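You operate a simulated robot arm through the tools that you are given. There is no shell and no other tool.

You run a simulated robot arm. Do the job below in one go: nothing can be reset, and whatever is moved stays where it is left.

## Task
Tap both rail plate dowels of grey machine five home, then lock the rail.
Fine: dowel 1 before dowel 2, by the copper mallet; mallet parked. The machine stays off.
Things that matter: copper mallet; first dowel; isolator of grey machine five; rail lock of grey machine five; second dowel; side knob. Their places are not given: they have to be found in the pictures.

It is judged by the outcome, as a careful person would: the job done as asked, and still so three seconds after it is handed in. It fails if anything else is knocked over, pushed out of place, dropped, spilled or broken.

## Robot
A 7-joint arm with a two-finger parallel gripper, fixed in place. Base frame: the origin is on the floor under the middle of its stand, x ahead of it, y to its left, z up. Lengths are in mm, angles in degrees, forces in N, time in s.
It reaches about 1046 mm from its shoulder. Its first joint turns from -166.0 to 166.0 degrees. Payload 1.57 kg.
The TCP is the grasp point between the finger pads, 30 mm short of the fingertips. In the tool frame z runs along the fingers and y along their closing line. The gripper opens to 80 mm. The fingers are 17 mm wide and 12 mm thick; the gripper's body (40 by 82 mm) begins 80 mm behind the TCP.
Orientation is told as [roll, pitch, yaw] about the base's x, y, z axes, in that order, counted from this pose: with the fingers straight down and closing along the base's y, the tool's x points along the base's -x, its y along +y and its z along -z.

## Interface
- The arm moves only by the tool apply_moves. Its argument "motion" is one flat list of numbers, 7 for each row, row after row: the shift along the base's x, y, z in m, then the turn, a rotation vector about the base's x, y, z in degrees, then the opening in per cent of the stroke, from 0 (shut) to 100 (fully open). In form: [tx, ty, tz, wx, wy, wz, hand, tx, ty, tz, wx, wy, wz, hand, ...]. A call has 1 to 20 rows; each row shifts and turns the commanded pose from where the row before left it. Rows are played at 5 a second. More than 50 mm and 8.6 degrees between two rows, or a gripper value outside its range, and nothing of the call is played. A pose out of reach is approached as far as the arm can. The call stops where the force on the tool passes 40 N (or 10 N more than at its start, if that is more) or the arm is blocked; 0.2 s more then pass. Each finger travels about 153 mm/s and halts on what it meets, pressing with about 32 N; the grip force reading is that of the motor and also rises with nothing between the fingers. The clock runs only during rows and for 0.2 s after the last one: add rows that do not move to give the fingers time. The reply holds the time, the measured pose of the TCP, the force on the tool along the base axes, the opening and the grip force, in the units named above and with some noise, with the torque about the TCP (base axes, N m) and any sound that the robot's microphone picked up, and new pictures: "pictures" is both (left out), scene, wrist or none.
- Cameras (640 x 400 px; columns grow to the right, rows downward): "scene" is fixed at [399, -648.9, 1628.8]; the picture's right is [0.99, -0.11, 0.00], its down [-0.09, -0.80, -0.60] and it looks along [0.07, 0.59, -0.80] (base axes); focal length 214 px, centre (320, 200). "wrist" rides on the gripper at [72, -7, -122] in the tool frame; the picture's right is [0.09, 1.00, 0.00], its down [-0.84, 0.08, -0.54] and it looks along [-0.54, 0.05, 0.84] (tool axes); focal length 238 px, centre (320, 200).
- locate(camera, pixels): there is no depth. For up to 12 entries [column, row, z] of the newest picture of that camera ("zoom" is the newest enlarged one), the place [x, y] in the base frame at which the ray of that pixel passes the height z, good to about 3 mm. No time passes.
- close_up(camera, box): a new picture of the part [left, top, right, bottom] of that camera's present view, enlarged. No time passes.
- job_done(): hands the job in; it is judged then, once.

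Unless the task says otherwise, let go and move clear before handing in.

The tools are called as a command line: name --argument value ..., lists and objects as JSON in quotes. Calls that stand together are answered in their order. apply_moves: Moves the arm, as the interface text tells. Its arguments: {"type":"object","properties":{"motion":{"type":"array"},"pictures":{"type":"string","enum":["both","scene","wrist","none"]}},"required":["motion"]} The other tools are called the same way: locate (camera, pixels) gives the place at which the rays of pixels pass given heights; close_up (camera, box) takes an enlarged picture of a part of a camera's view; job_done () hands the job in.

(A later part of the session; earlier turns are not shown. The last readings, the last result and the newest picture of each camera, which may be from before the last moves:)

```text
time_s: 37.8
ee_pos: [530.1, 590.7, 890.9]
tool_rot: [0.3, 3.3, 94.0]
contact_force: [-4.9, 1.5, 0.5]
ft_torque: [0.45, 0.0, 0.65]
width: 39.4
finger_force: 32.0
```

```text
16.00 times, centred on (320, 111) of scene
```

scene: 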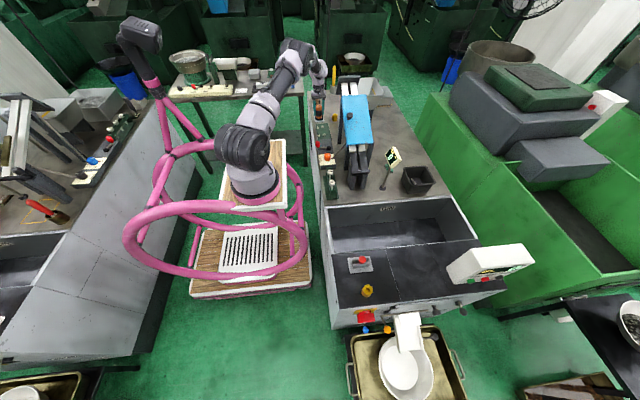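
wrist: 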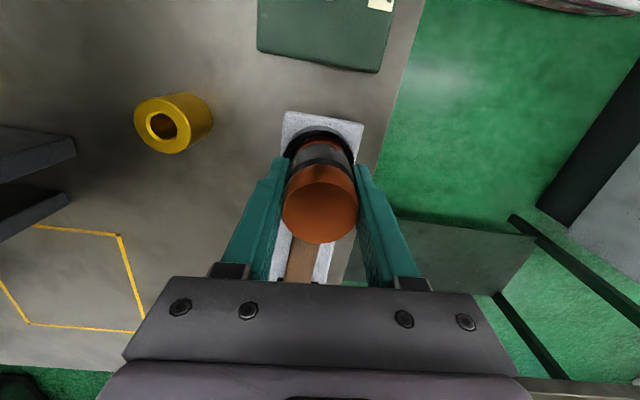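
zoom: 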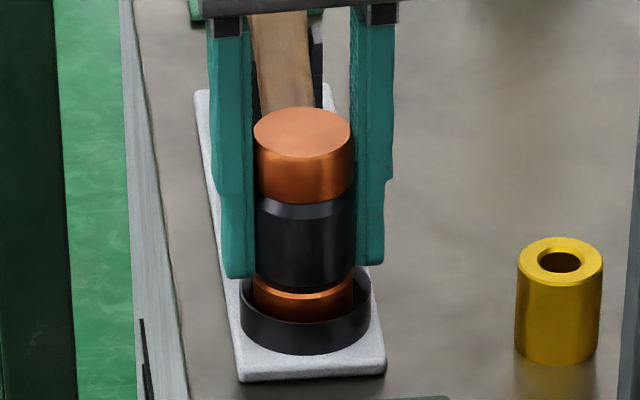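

The fork is pushing the handle toward -x (Fx −4.9 N with Tz +0.65 N·m, acting about 133 mm out), so the handle is on the +x side of the groove. I'll lift 2 mm, turn +1° about z, and lower again.

apply_moves --motion '[0, 0, 0.002, 0, 0, 0.5, 0, 0, 0, 0, 0, 0, 0.5, 0, 0, 0, -0.003, 0, 0, 0, 0, 0, 0, -0.002, 0, 0, 0, 0, 0, 0, 0, 0, 0, 0, 0]' --pictures "wrist"

close_up --camera "scene" --box '[310, 100, 330, 122]'

close_up --camera "wrist" --box '[240, 190, 400, 290]'

```text
time_s: 39.0
ee_pos: [531.0, 589.7, 888.0]
tool_rot: [0.1, 3.5, 95.1]
contact_force: [0.2, -1.1, 6.7]
ft_torque: [0.66, -0.12, 0.06]
width: 39.4
finger_force: 32.0
```

wrist: 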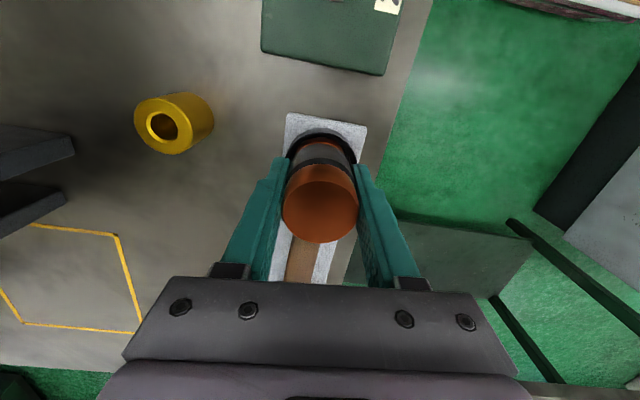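

```text
16.00 times, centred on (320, 111) of scene
```

zoom: 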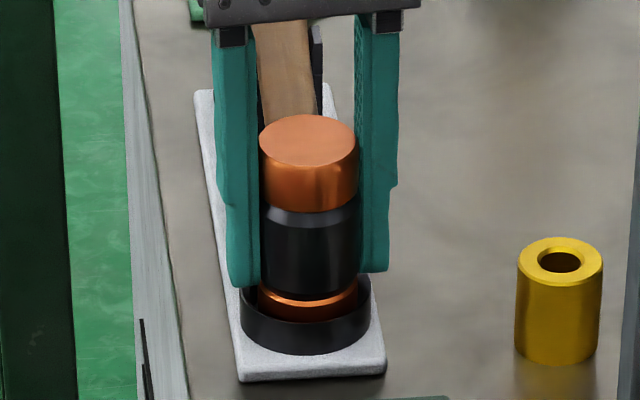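

```text
4.00 times, centred on (320, 240) of wrist
```

zoom: 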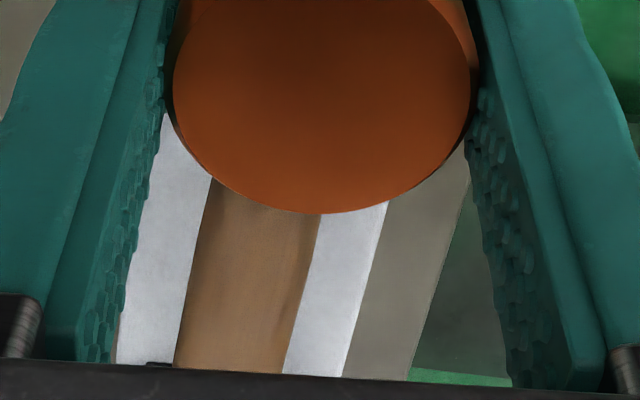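

The side force has vanished and about 11 N up is shared between fork and head, with the head top within about 1 mm of its parked height. The mallet is seated, so I'll open the fingers gently and check that it stays put.

apply_moves --motion '[0, 0, 0, 0, 0, 0, 52, 0, 0, 0, 0, 0, 0, 60, 0, 0, 0, 0, 0, 0, 80, 0, 0, 0, 0, 0, 0, 80]'

close_up --camera "scene" --box '[310, 100, 330, 122]'

close_up --camera "wrist" --box '[200, 100, 440, 290]'

```text
time_s: 40.0
ee_pos: [530.0, 589.8, 885.9]
tool_rot: [0.2, 3.5, 95.0]
contact_force: [0.5, -0.1, 0.5]
ft_torque: [0.02, 0.03, 0.01]
width: 64.0
finger_force: 0.1
```

scene: 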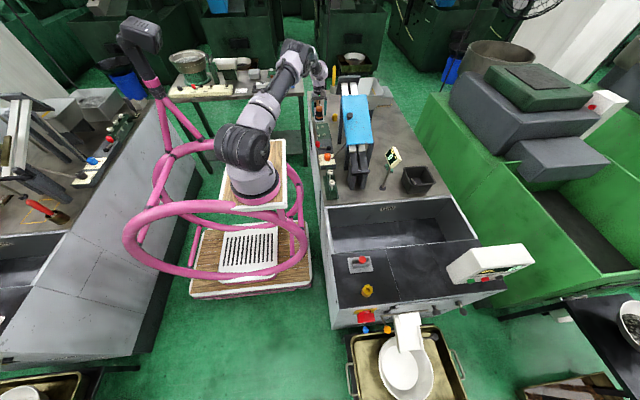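
wrist: 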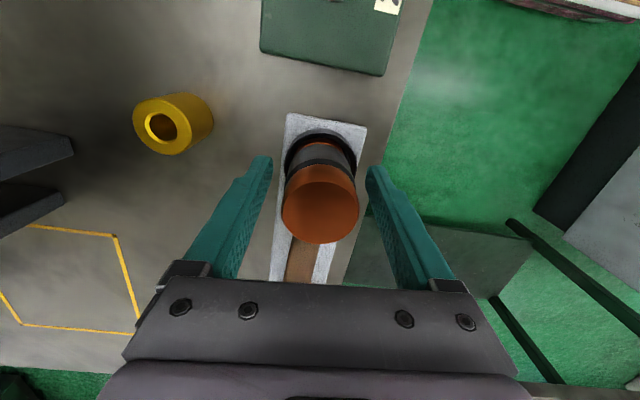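

```text
16.00 times, centred on (320, 111) of scene
```

zoom: 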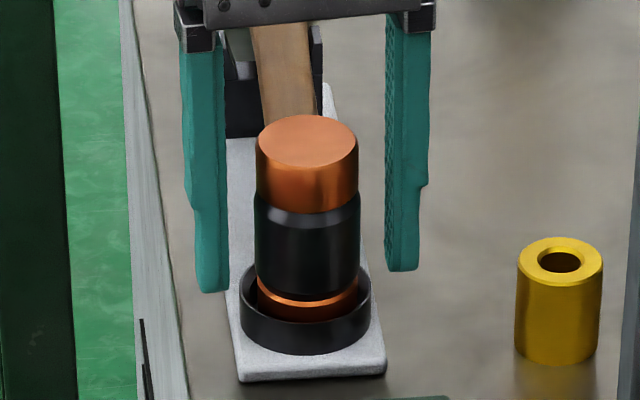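

```text
2.11 times, centred on (320, 195) of wrist
```

zoom: 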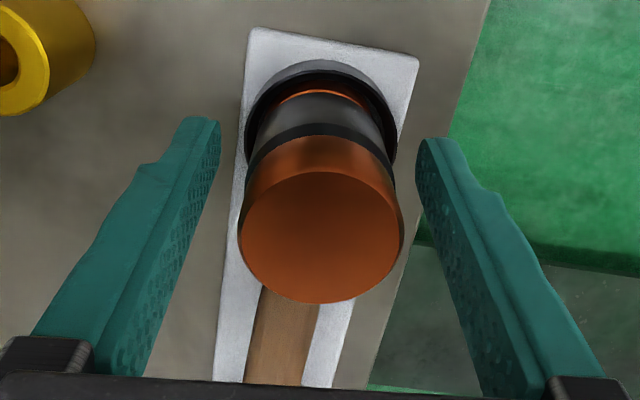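

The mallet stands in its ring with the handle in the fork after release. I'll rise straight up and compare with the original parked picture.

apply_moves --motion '[0, 0, 0.02, 0, 0, 0, 80, 0, 0, 0.04, 0, 0, 0, 80, 0, 0, 0.045, 0, 0, 0, 80, 0, 0, 0.045, 3.5, 0, 0, 80, 0, 0, 0.03, 0, 0, 0, 80, 0, 0, 0, 0, 0, 0, 80]'

close_up --camera "scene" --box '[305, 105, 345, 130]'

close_up --camera "scene" --box '[305, 85, 345, 110]'

close_up --camera "wrist" --box '[240, 60, 400, 230]'

```text
time_s: 41.4
ee_pos: [528.7, 593.4, 1068.2]
tool_rot: [-0.1, 0.0, 94.9]
contact_force: [0.0, 0.0, 0.5]
ft_torque: [-0.01, 0.01, -0.02]
width: 64.1
finger_force: 0.1
```

scene: 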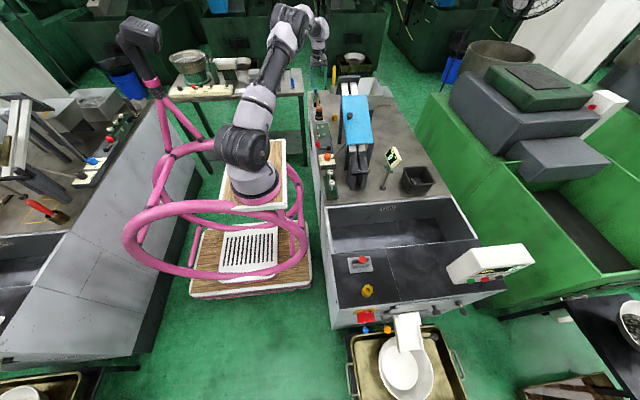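
wrist: 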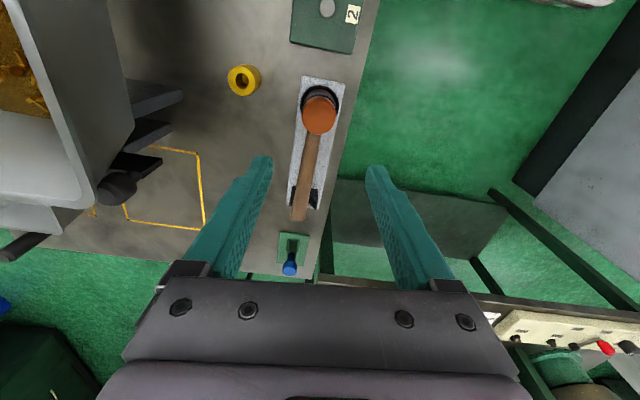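

```text
16.00 times, centred on (325, 118) of scene
```

zoom: 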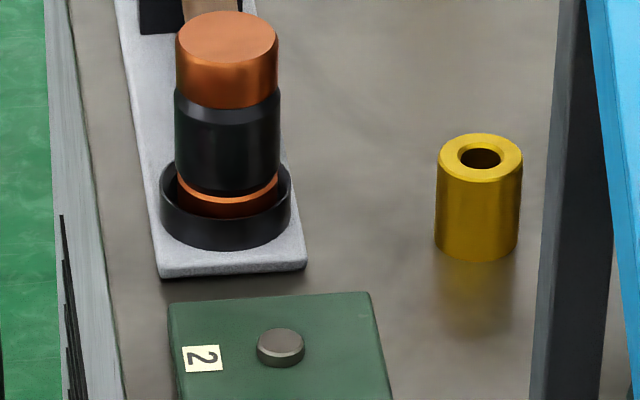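

```text
16.00 times, centred on (325, 98) of scene
```

zoom: 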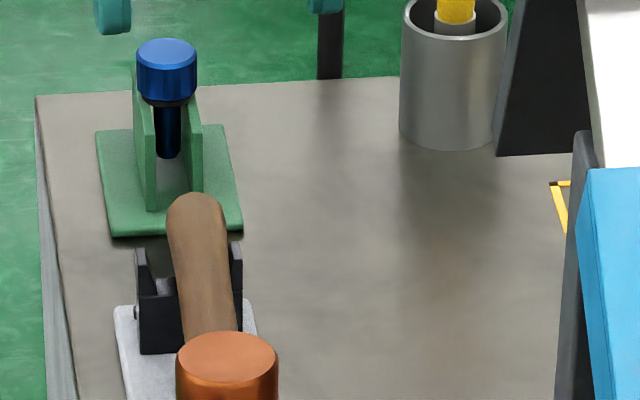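

```text
2.35 times, centred on (320, 145) of wrist
```

zoom: 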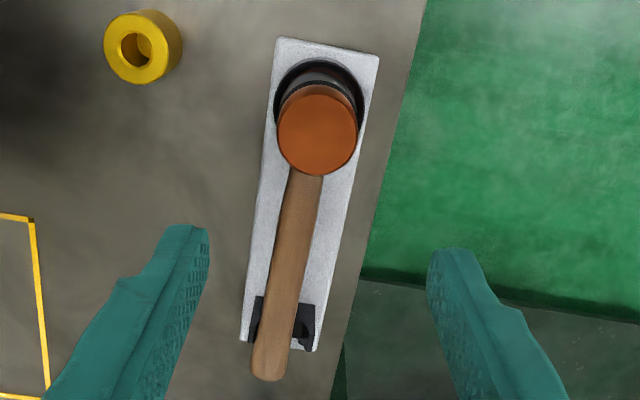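

The head sits at its original height in the ring, and the handle is between the prongs but lies against the +x prong. I'll zoom in on the fork to judge how well it's seated.

close_up --camera "wrist" --box '[280, 170, 340, 225]'

close_up --camera "scene" --box '[308, 93, 328, 113]'

locate --camera "wrist" --pixels '[[319, 115, 912], [300, 212, 880], [302.5, 195, 880], [304, 195, 870], [300.5, 205, 870]]'

```text
7.27 times, centred on (310, 198) of wrist
```

zoom: 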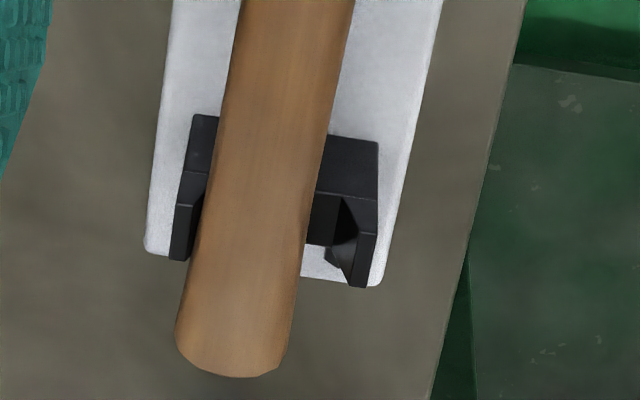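

```text
16.00 times, centred on (318, 103) of scene
```

zoom: 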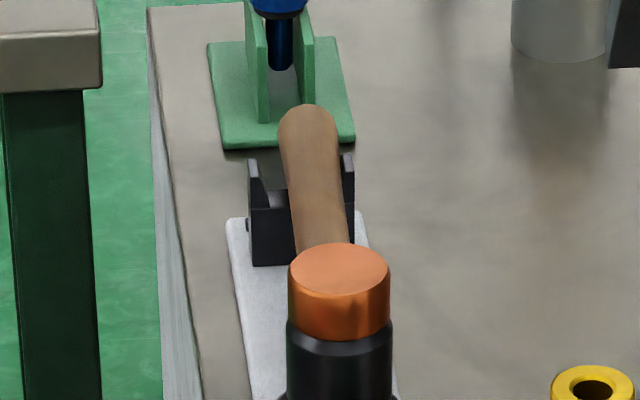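

```text
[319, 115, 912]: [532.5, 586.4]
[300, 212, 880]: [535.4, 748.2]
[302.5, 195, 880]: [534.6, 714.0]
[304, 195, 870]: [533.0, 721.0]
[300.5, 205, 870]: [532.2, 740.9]
```

The handle rests against the fork's +x cheek, about 3° off its original line. I'll gently centre it by straddling the handle between head and fork and closing the fingers symmetrically to just about its width, without lifting. First I'll move above it with yaw back at 90°.

apply_moves --motion '[0, 0.026, -0.01, 0, 0, -2.5, 80, 0, 0.026, -0.02, 0, 0, -2.4, 80, 0, 0.025, -0.03, 0, 0, 0, 80, 0, 0, -0.02, 0, 0, 0, 80, 0, 0, 0, 0, 0, 0, 80]'

close_up --camera "wrist" --box '[220, 60, 420, 260]'

```text
time_s: 42.6
ee_pos: [528.5, 668.9, 985.7]
tool_rot: [0.0, 0.0, 90.1]
contact_force: [-0.1, 0.0, -1.1]
ft_torque: [-0.01, 0.01, 0.01]
width: 64.2
finger_force: 0.0
```

scene: 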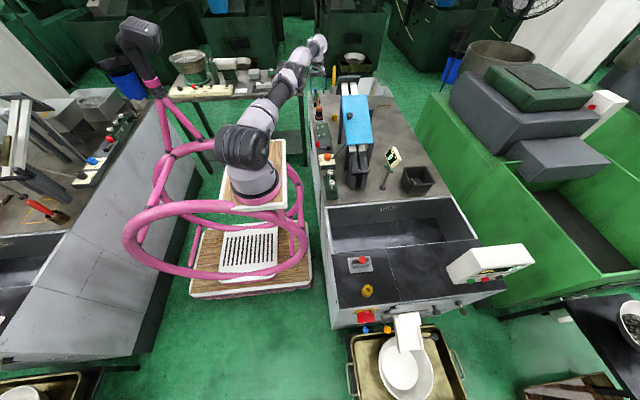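
wrist: 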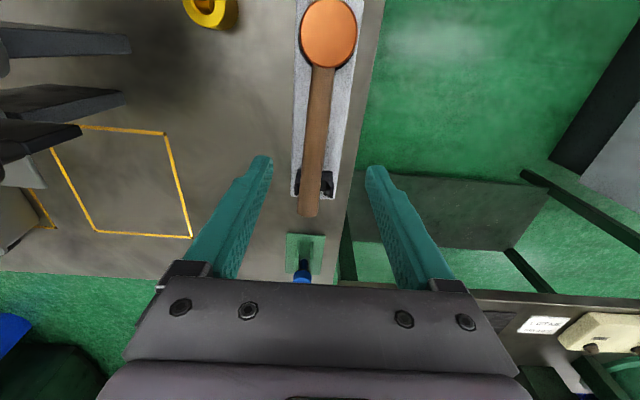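

```text
2.00 times, centred on (320, 160) of wrist
```

zoom: 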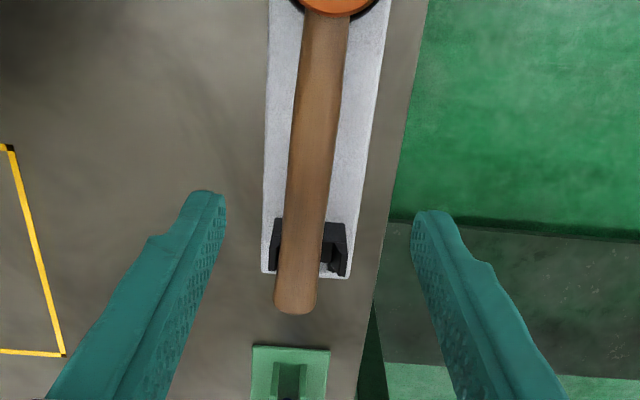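

I'll locate the handle centreline and plate centreline to choose the centring position.

locate --camera "wrist" --pixels '[[322, 110, 875], [315.5, 160, 875], [308, 205, 875], [328.5, 33, 912]]'

locate --camera "zoom" --pixels '[[266, 150, 831], [380, 150, 831], [264, 260, 831], [351, 275, 831], [270, 235, 880], [348, 235, 880], [298, 60, 875], [349, 60, 875]]'

```text
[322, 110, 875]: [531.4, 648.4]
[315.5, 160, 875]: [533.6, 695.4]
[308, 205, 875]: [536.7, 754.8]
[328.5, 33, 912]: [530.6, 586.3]
```

```text
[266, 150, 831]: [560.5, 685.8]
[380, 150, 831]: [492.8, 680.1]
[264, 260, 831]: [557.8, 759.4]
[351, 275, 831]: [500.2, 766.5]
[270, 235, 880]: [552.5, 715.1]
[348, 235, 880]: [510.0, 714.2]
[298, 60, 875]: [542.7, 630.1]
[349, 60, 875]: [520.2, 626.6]
```

The handle runs from x≈530.6 at the head to 536.7 at its end, with the fork centred at 531. I'll descend at (529.5, 680) to straddle it at handle height with the fingers still wide.

apply_moves --motion '[0.001, 0.011, -0.03, 0, 0, 0, 70, 0, 0, -0.03, 0, 0, 0, 70, 0, 0, -0.028, 0, 0, 0, 70, 0, 0, -0.018, 0, 0, 0, 70, 0, 0, 0, 0, 0, 0, 70]'

close_up --camera "wrist" --box '[220, 60, 420, 260]'

close_up --camera "scene" --box '[300, 80, 340, 120]'

```text
time_s: 43.8
ee_pos: [518.9, 668.3, 881.6]
tool_rot: [-0.1, 0.0, 90.1]
contact_force: [0.1, 0.8, 0.7]
ft_torque: [0.0, -0.02, 0.02]
width: 55.9
finger_force: 0.1
out of reach, approached as far as the arm can: row 1, 2, 4
```

scene: 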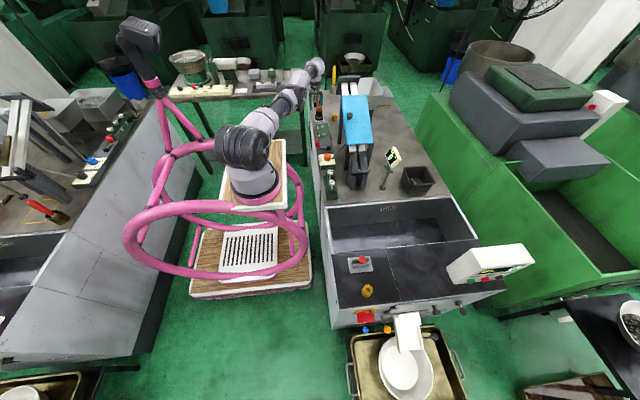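
wrist: 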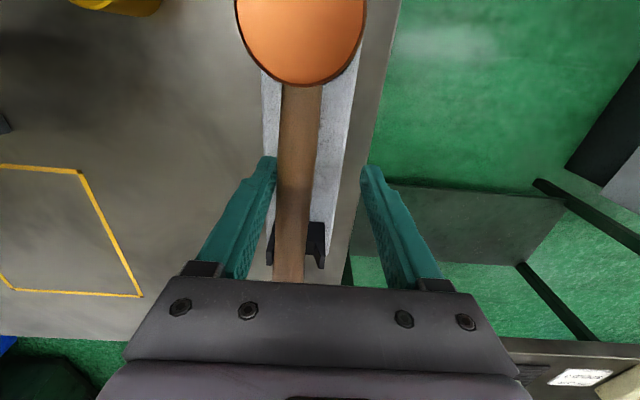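

```text
2.00 times, centred on (320, 160) of wrist
```

zoom: 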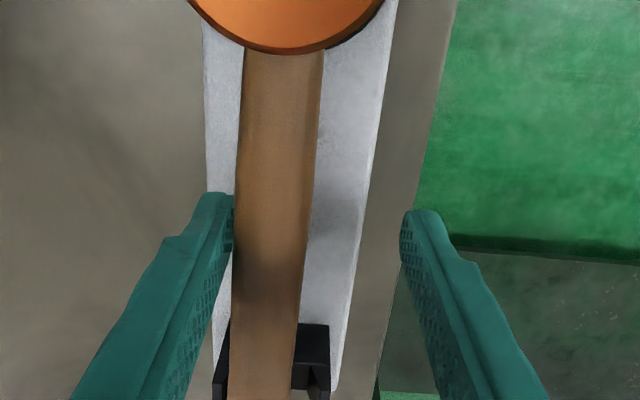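

```text
10.00 times, centred on (320, 100) of scene
```

zoom: 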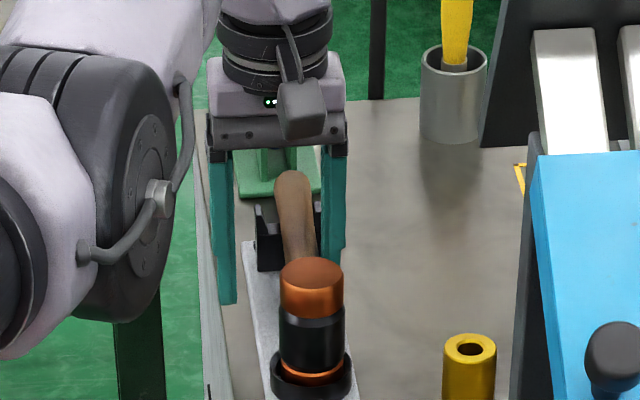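

The arm hit its reach limit here, so the TCP sits at x≈519 with the +x finger just beside the handle. That's convenient: closing the fingers partway nudges the handle toward -x without moving the arm. I'll do it in small steps.

apply_moves --motion '[0, 0, 0, 0, 0, 0, 64, 0, 0, 0, 0, 0, 0, 60, 0, 0, 0, 0, 0, 0, 60]' --pictures "wrist"

close_up --camera "wrist" --box '[220, 60, 420, 290]'

```text
time_s: 44.6
ee_pos: [517.6, 669.6, 881.9]
tool_rot: [-0.1, 0.1, 90.1]
contact_force: [0.4, -0.2, -0.3]
ft_torque: [-0.01, -0.01, 0.02]
width: 48.1
finger_force: 0.1
```

wrist: 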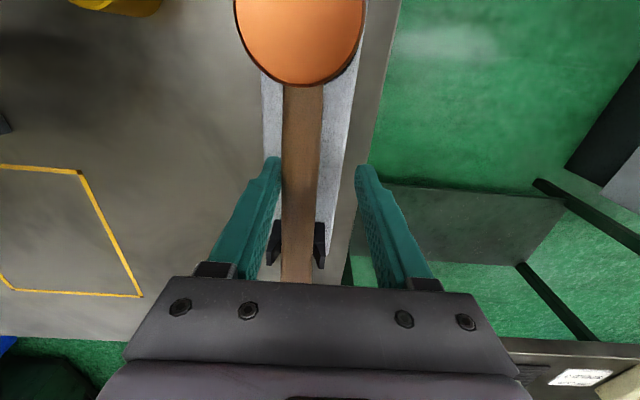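

```text
1.74 times, centred on (320, 175) of wrist
```

zoom: 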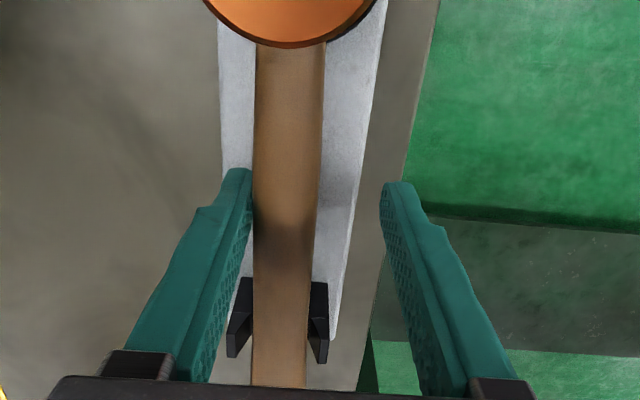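

The handle is now centred in the fork, with the prongs equally visible at zoom 228–252 and 308–328. I'll open the fingers, rise straight up, and then verify.

apply_moves --motion '[0, 0, 0, 0, 0, 0, 72, 0, 0, 0, 0, 0, 0, 72, 0, 0, 0.025, 0, 0, 0, 72, 0, 0, 0.035, 0, 0, 0, 72, 0, 0, 0.04, 0, 0, 0, 72, 0, -0.03, 0.04, 0, 0, 0, 72, 0, -0.04, 0.04, 0, 0, 0, 72, 0, 0, 0, 0, 0, 0, 72]'

close_up --camera "scene" --box '[305, 105, 345, 130]'

close_up --camera "scene" --box '[305, 85, 345, 110]'

close_up --camera "wrist" --box '[240, 60, 400, 230]'

```text
refused: row 7 steps farther than a row can; nothing moved
```

```text
16.00 times, centred on (325, 118) of scene
```

zoom: 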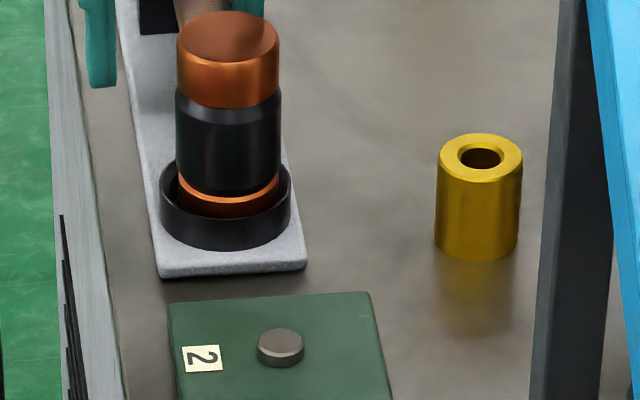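

```text
16.00 times, centred on (325, 98) of scene
```

zoom: 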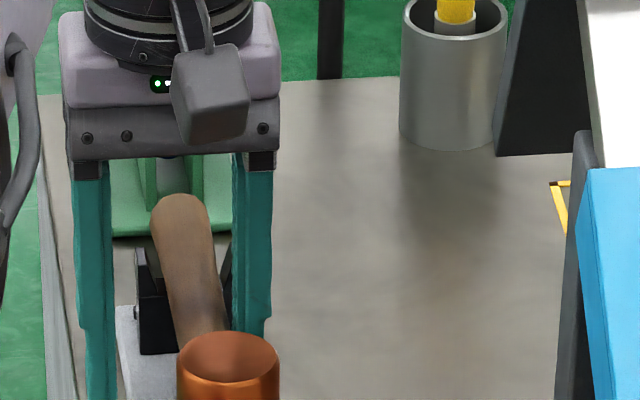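

```text
2.35 times, centred on (320, 145) of wrist
```

zoom: 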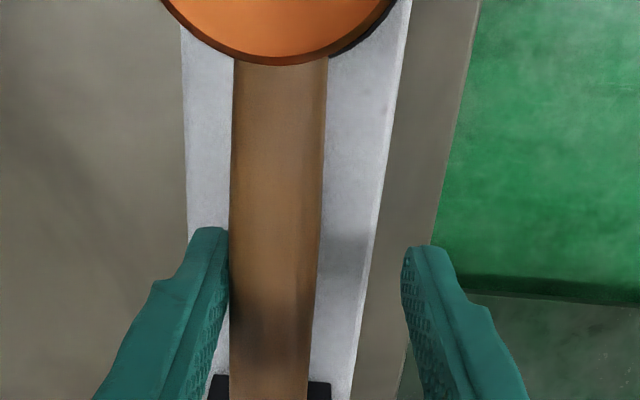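

One row was too long, so nothing moved; the picture shows the handle end back at its original place (zoom about (183,210)). I'll resend the retreat with shorter steps.

apply_moves --motion '[0, 0, 0, 0, 0, 0, 72, 0, 0, 0, 0, 0, 0, 72, 0, 0, 0.02, 0, 0, 0, 72, 0, 0, 0.035, 0, 0, 0, 72, 0, 0, 0.04, 0, 0, 0, 72, 0, -0.03, 0.035, 0, 0, 0, 72, 0, -0.03, 0.035, 0, 0, 0, 72, 0, 0, 0, 0, 0, 0, 72]'

close_up --camera "scene" --box '[305, 85, 345, 110]'

close_up --camera "scene" --box '[305, 105, 345, 130]'

close_up --camera "wrist" --box '[240, 60, 400, 230]'

```text
time_s: 46.4
ee_pos: [541.2, 655.2, 1053.2]
tool_rot: [-0.1, 0.1, 90.1]
contact_force: [0.3, 0.2, -0.9]
ft_torque: [0.01, 0.01, 0.01]
width: 57.9
finger_force: 0.0
out of reach, approached as far as the arm can: row 4, 6, 7
```

scene: 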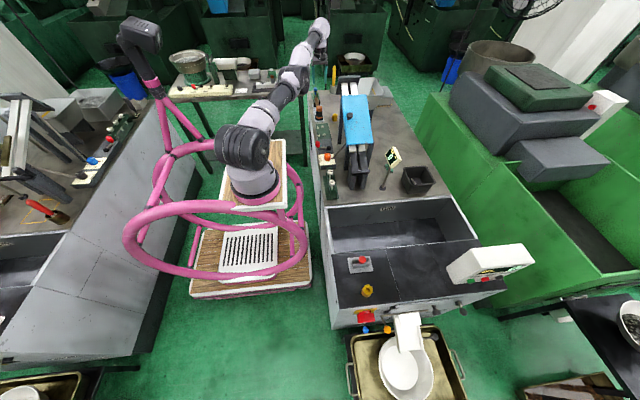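
wrist: 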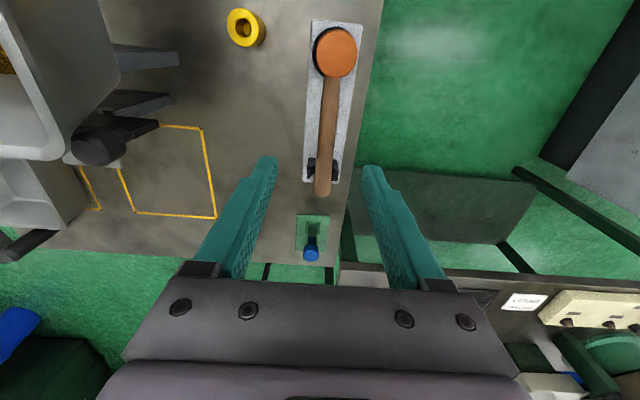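

```text
16.00 times, centred on (325, 98) of scene
```

zoom: 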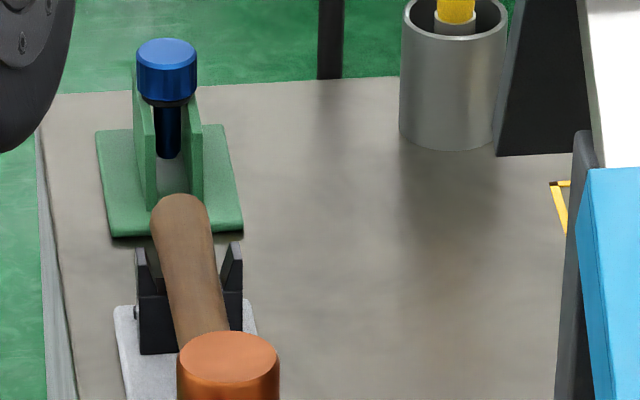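

```text
16.00 times, centred on (325, 118) of scene
```

zoom: 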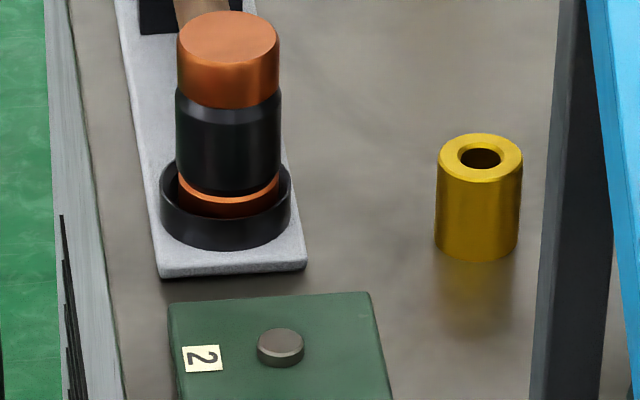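

```text
2.35 times, centred on (320, 145) of wrist
```

zoom: 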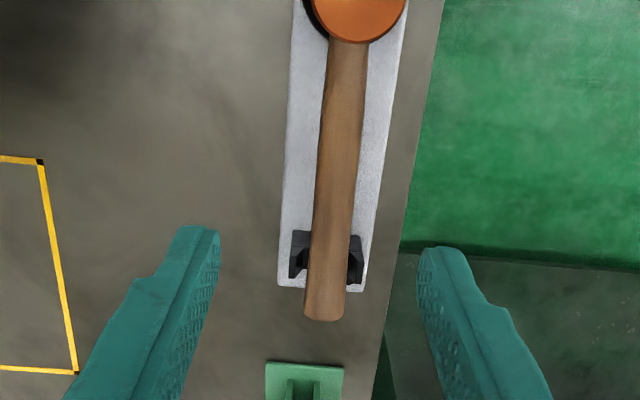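

The mallet is parked exactly as it was originally. Before moving the lever I want to be sure which control is the rail lock and which is the isolator, so I'll look closer at the other candidates.

close_up --camera "wrist" --box '[285, 200, 345, 270]'

close_up --camera "scene" --box '[352, 305, 372, 320]'

close_up --camera "scene" --box '[355, 320, 375, 340]'

close_up --camera "scene" --box '[375, 295, 475, 345]'

close_up --camera "scene" --box '[325, 140, 365, 200]'

close_up --camera "scene" --box '[0, 80, 60, 180]'

close_up --camera "scene" --box '[0, 180, 120, 290]'

close_up --camera "scene" --box '[230, 60, 310, 110]'

```text
5.71 times, centred on (315, 235) of wrist
```

zoom: 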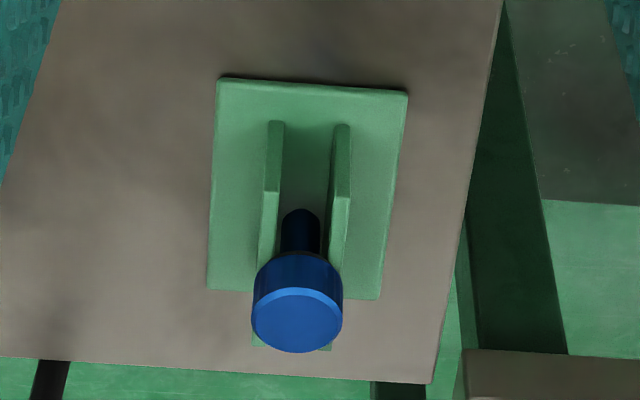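

```text
16.00 times, centred on (362, 312) of scene
```

zoom: 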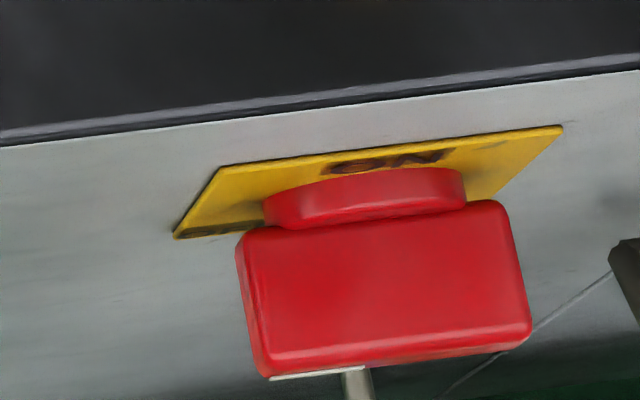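

```text
16.00 times, centred on (365, 330) of scene
```

zoom: 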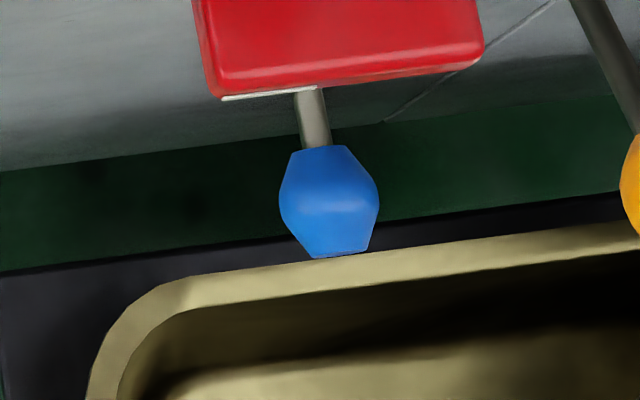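

```text
6.40 times, centred on (425, 320) of scene
```

zoom: 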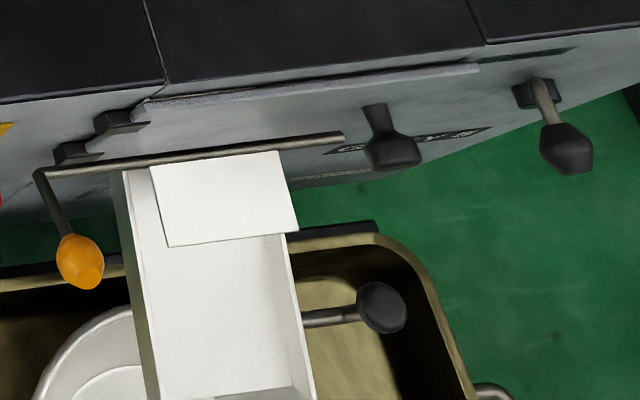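

```text
6.67 times, centred on (345, 170) of scene
```

zoom: 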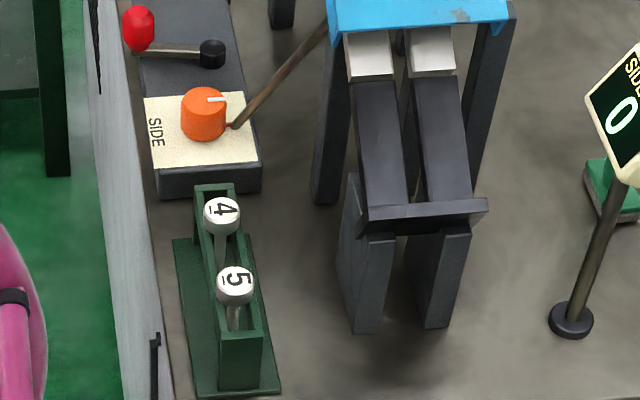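

```text
4.00 times, centred on (30, 130) of scene
```

zoom: 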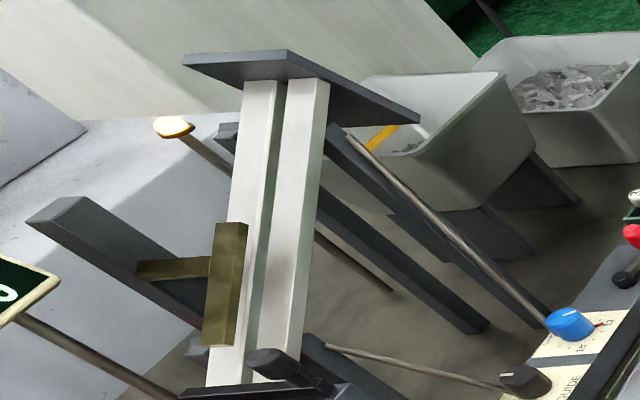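

```text
3.64 times, centred on (60, 235) of scene
```

zoom: 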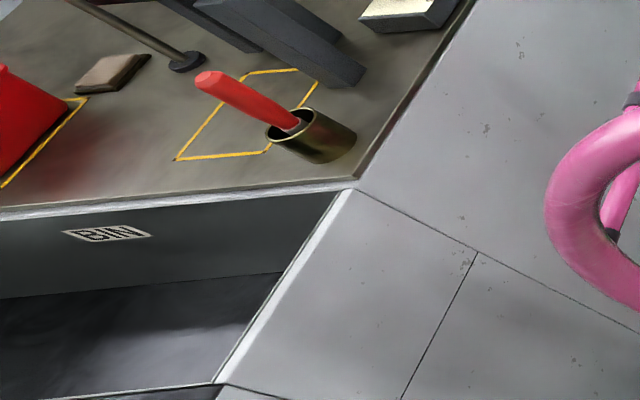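

```text
8.00 times, centred on (270, 85) of scene
```

zoom: 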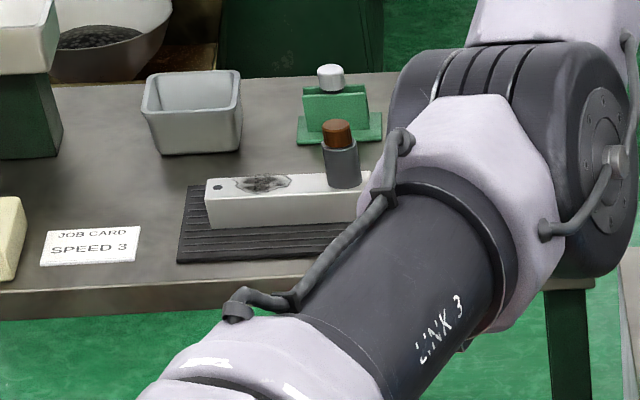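

The red handle on the yellow plate at the front (scene (365,314)) is marked ON, so that's the isolator and I'll leave it alone. The red lever next to the SIDE knob is therefore the rail lock. I'll carry the open hand high across to it, turning back to yaw 0.

apply_moves --motion '[-0.011, -0.0385, 0.003, 0, 0, -8.4, 72, -0.011, -0.0385, 0.003, 0, 0, -8.4, 72, -0.011, -0.0385, 0.003, 0, 0, -8.4, 72, -0.011, -0.0385, 0.003, 0, 0, -8.4, 72, -0.011, -0.0385, 0.003, 0, 0, -8.4, 72, -0.011, -0.0385, 0.003, 0, 0, -8.4, 72, -0.011, -0.0385, 0.003, 0, 0, -8.4, 72, -0.011, -0.0385, 0.003, 0, 0, -8.4, 72, -0.011, -0.0385, 0.003, 0, 0, -8.4, 72, -0.011, -0.0385, 0.003, 0, 0, -8.4, 72, 0, 0, 0, 0, 0, -6, 72, 0, 0, 0, 0, 0, 0, 72]'

close_up --camera "wrist" --box '[260, 110, 380, 200]'

```text
time_s: 49.0
ee_pos: [585.4, 621.9, 1136.3]
tool_rot: [-0.1, 0.0, 0.0]
contact_force: [-0.2, 0.0, -0.7]
ft_torque: [0.0, 0.02, -0.01]
width: 57.7
finger_force: 0.1
out of reach, approached as far as the arm can: row 1, 2, 3, 4, 5, 6, 7, 8, 9, 10
```

scene: 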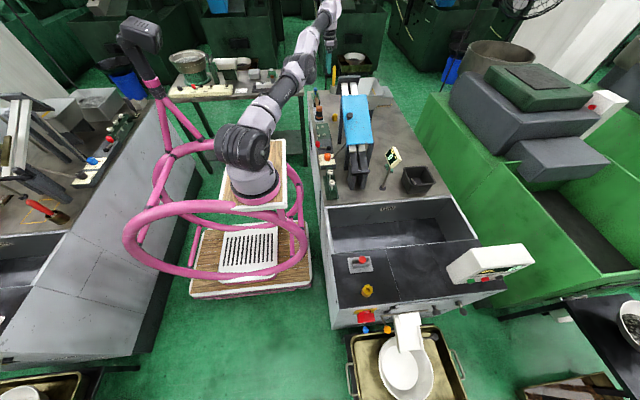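
wrist: 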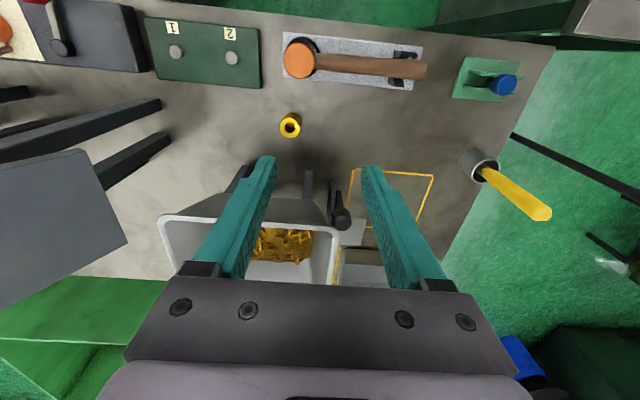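

```text
4.44 times, centred on (320, 155) of wrist
```

zoom: 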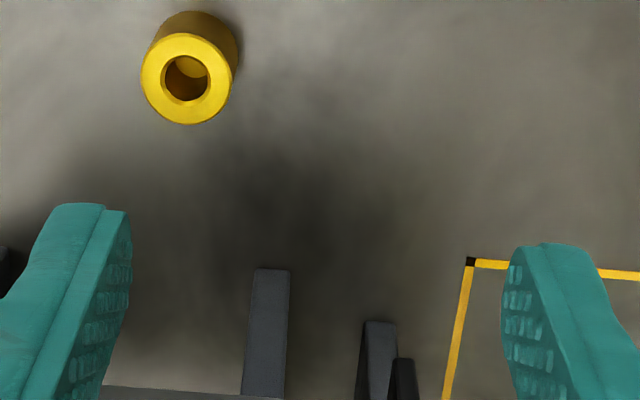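

The arm was straight out and approached along its reach limit, ending at (585,622,1136) instead of following the path; nothing was touched. I'll try a small retreat toward the base to see how the commanded pose responds.

apply_moves --motion '[-0.02, -0.01, 0.01, 0, 0, 0, 72, 0, 0, 0, 0, 0, 0, 72]'

```text
time_s: 49.6
ee_pos: [571.7, 622.3, 1147.9]
tool_rot: [-0.2, 0.2, 0.2]
contact_force: [-0.3, 0.6, -0.6]
ft_torque: [0.03, -0.01, -0.02]
width: 57.5
finger_force: 0.1
out of reach, approached as far as the arm can: row 1
```

scene: 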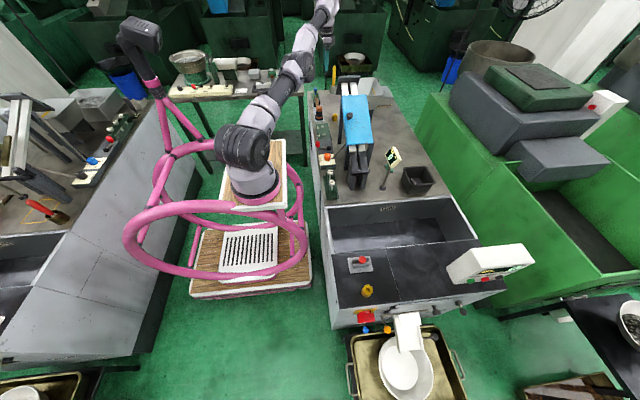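
wrist: 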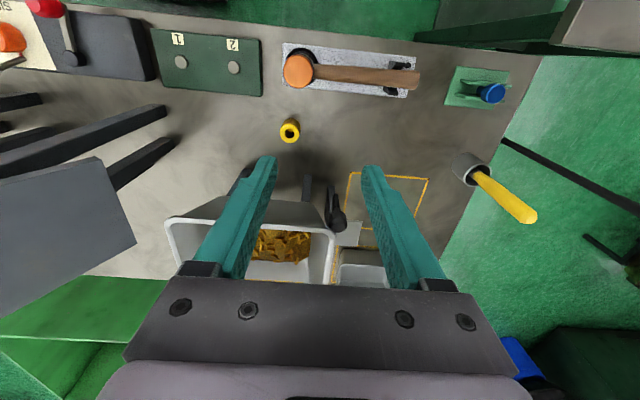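

The command tracks from the actual pose, and the arm is slowly unfolding from its reach limit. I'll keep retreating toward the base at this safe height.

apply_moves --motion '[-0.03, -0.01, 0.005, 0, 0, 0, 72, -0.03, -0.02, 0, 0, 0, 0, 72, -0.03, -0.02, 0, 0, 0, 0, 72, 0, 0, 0, 0, 0, 0, 72]'

```text
time_s: 50.6
ee_pos: [511.4, 643.7, 1172.0]
tool_rot: [-0.2, 0.0, 0.1]
contact_force: [0.3, -0.1, -1.0]
ft_torque: [-0.02, 0.05, 0.02]
width: 57.7
finger_force: 0.1
out of reach, approached as far as the arm can: row 1, 2, 3
```

scene: 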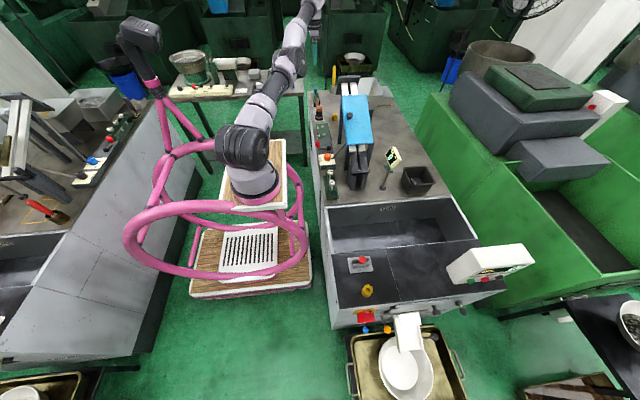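
wrist: 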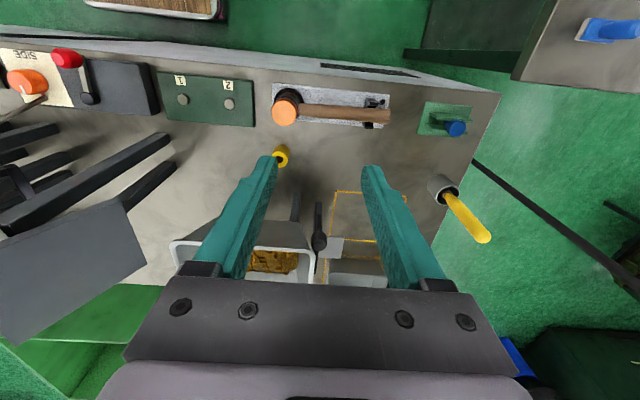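

The arm is nearly straight and only slowly bending, but its radius is shrinking (854→822), so progress is being made. I'll continue retreating toward the base, keeping well above everything.

apply_moves --motion '[-0.028, -0.038, 0, 0, 0, 0, 72, -0.028, -0.038, 0, 0, 0, 0, 72, -0.028, -0.038, 0, 0, 0, 0, 72, 0, 0, 0, 0, 0, 0, 72]'

```text
time_s: 51.6
ee_pos: [475.6, 647.4, 1202.2]
tool_rot: [-0.1, 0.1, 0.1]
contact_force: [-0.4, -0.2, 0.1]
ft_torque: [-0.01, 0.0, -0.03]
width: 57.4
finger_force: 0.0
out of reach, approached as far as the arm can: row 1, 2, 3
```

scene: 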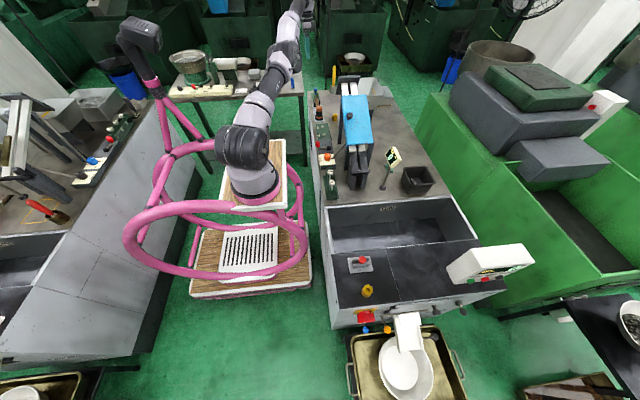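
wrist: 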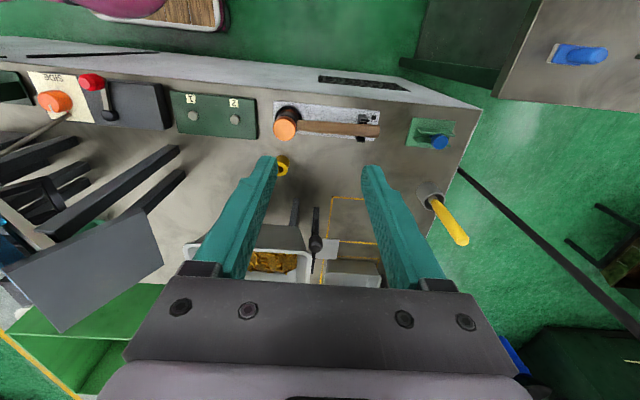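

Inward commands only slide the straight arm upward. Moving down should flex the elbow again, so I'll try down and inward together; below here is clear space over the machine's edge.

apply_moves --motion '[-0.01, -0.01, -0.035, 0, 0, 0, 72, -0.01, -0.015, -0.035, 0, 0, 0, 72, 0, 0, 0, 0, 0, 0, 72]' --pictures "scene"

```text
time_s: 52.4
ee_pos: [466.4, 667.7, 1144.3]
tool_rot: [-0.1, 0.0, 0.2]
contact_force: [-0.5, -0.1, 0.3]
ft_torque: [0.0, 0.01, 0.01]
width: 57.5
finger_force: 0.1
out of reach, approached as far as the arm can: row 1, 2
```

scene: 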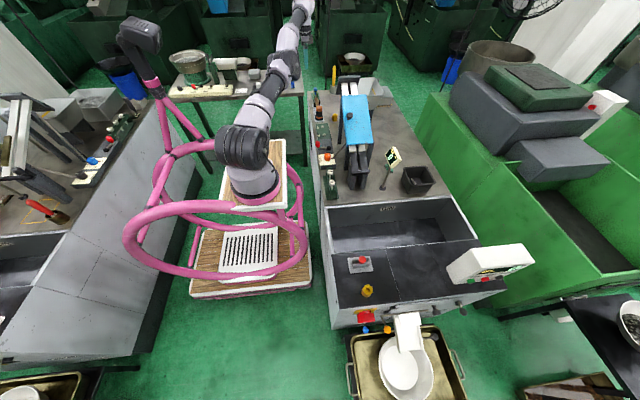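

The arm stays straight because pure shifts don't flex the elbow. I'll swing the fingers inward toward the base (tilting the hand) while moving the TCP inward, which should make the elbow bend; the space around is clear.

apply_moves --motion '[-0.018, -0.026, 0.003, -6.5, 4.5, 0, 72, -0.018, -0.026, 0.003, -6.5, 4.5, 0, 72, -0.018, -0.026, 0.004, -6.5, 4.5, 0, 72, 0, 0, 0, 0, 0, 0, 72]' --pictures "scene"

```text
time_s: 53.4
ee_pos: [414.8, 588.7, 1154.3]
tool_rot: [-19.9, 13.3, -2.2]
contact_force: [0.1, 0.7, -1.0]
ft_torque: [0.0, 0.02, 0.03]
width: 57.6
finger_force: 0.0
```

scene: 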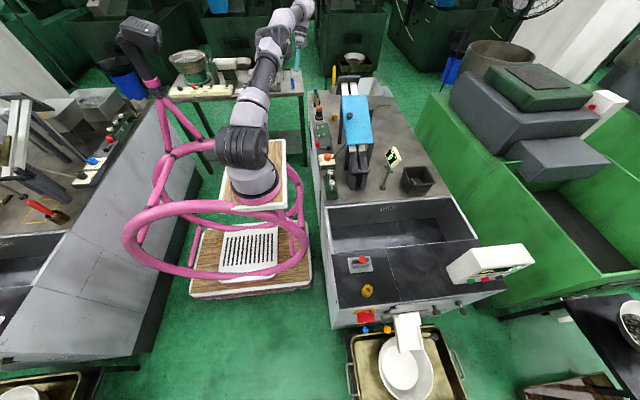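

That worked: the arm is reachable again at (415,589,1154). I'll move further inward, then level the hand again.

apply_moves --motion '[-0.015, -0.04, 0, 0, 0, 0, 72, -0.01, -0.045, 0, 0, 0, 0, 72, 0, -0.045, 0, 0, 0, 0, 72, 0, -0.045, 0, 0, 0, 0, 72, 0, -0.04, 0, 6.6, -4.4, 0.7, 72, 0, -0.03, 0, 6.6, -4.4, 0.7, 72, 0, -0.02, 0, 6.6, -4.4, 0.7, 72, 0, 0, 0, 0, 0, 0, 72]'

```text
time_s: 55.2
ee_pos: [385.4, 325.9, 1157.8]
tool_rot: [-0.1, 0.0, 2.3]
contact_force: [0.4, 0.6, 0.0]
ft_torque: [0.02, -0.02, 0.02]
width: 57.8
finger_force: 0.1
```

scene: 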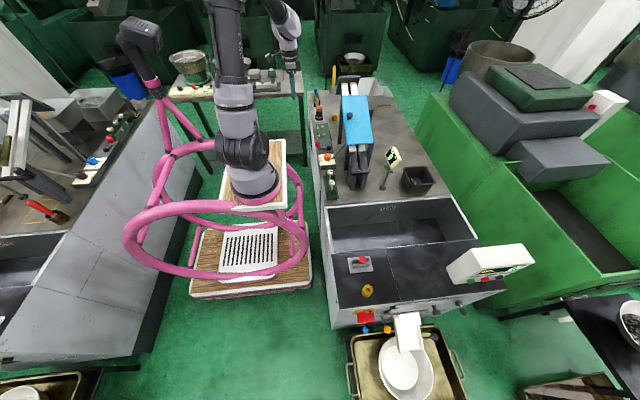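
wrist: 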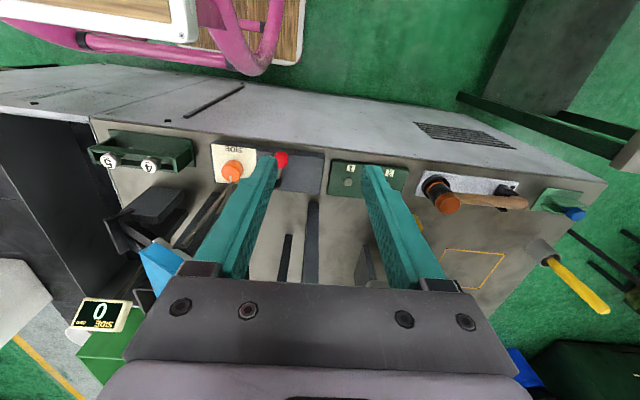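

The arm is bent normally again and nothing was disturbed. I'll move to hover beside the lever for a close measurement of its handle and the console height.

apply_moves --motion '[0.005, -0.025, -0.035, 0, 0, -2.3, 72, 0.005, -0.025, -0.035, 0, 0, 0, 72, 0.005, -0.02, -0.035, 0, 0, 0, 72, 0, 0, -0.03, 0, 0, 0, 72, 0, 0, 0, 0, 0, 0, 72]'

close_up --camera "wrist" --box '[250, 100, 390, 200]'

close_up --camera "scene" --box '[310, 135, 340, 155]'

```text
time_s: 56.4
ee_pos: [403.0, 253.1, 1020.7]
tool_rot: [-0.1, 0.0, -0.2]
contact_force: [0.4, 0.6, -0.6]
ft_torque: [-0.01, 0.01, 0.01]
width: 57.7
finger_force: 0.0
```

scene: 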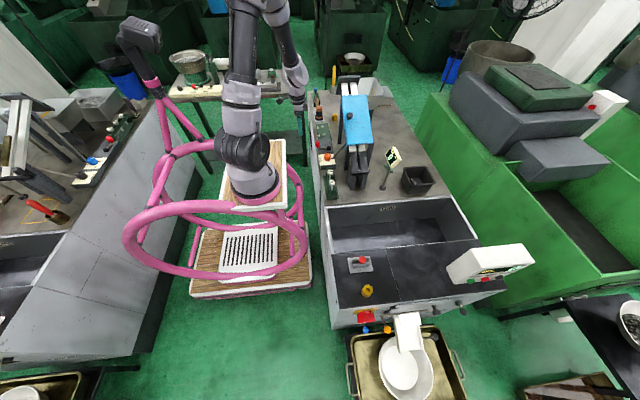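
wrist: 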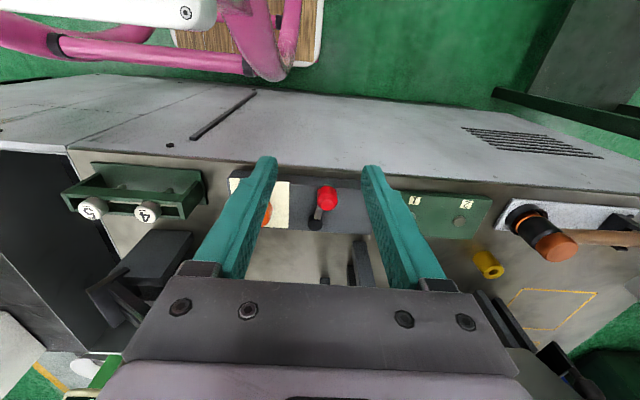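

```text
4.00 times, centred on (320, 150) of wrist
```

zoom: 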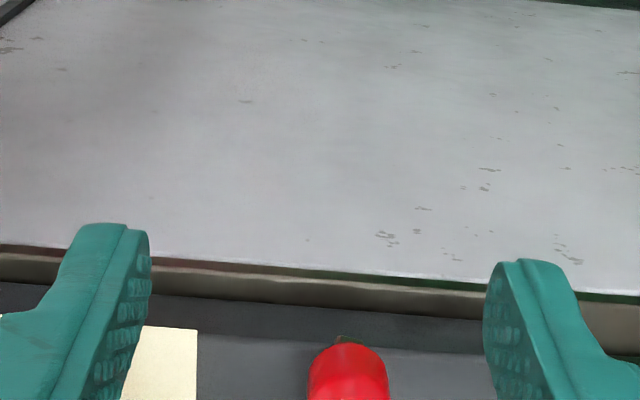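

```text
16.00 times, centred on (325, 145) of scene
```

zoom: 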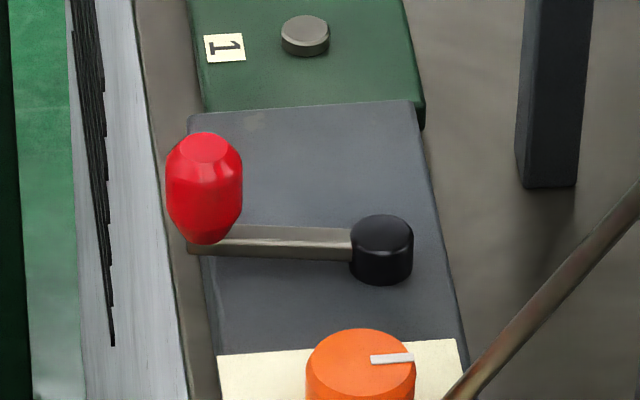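

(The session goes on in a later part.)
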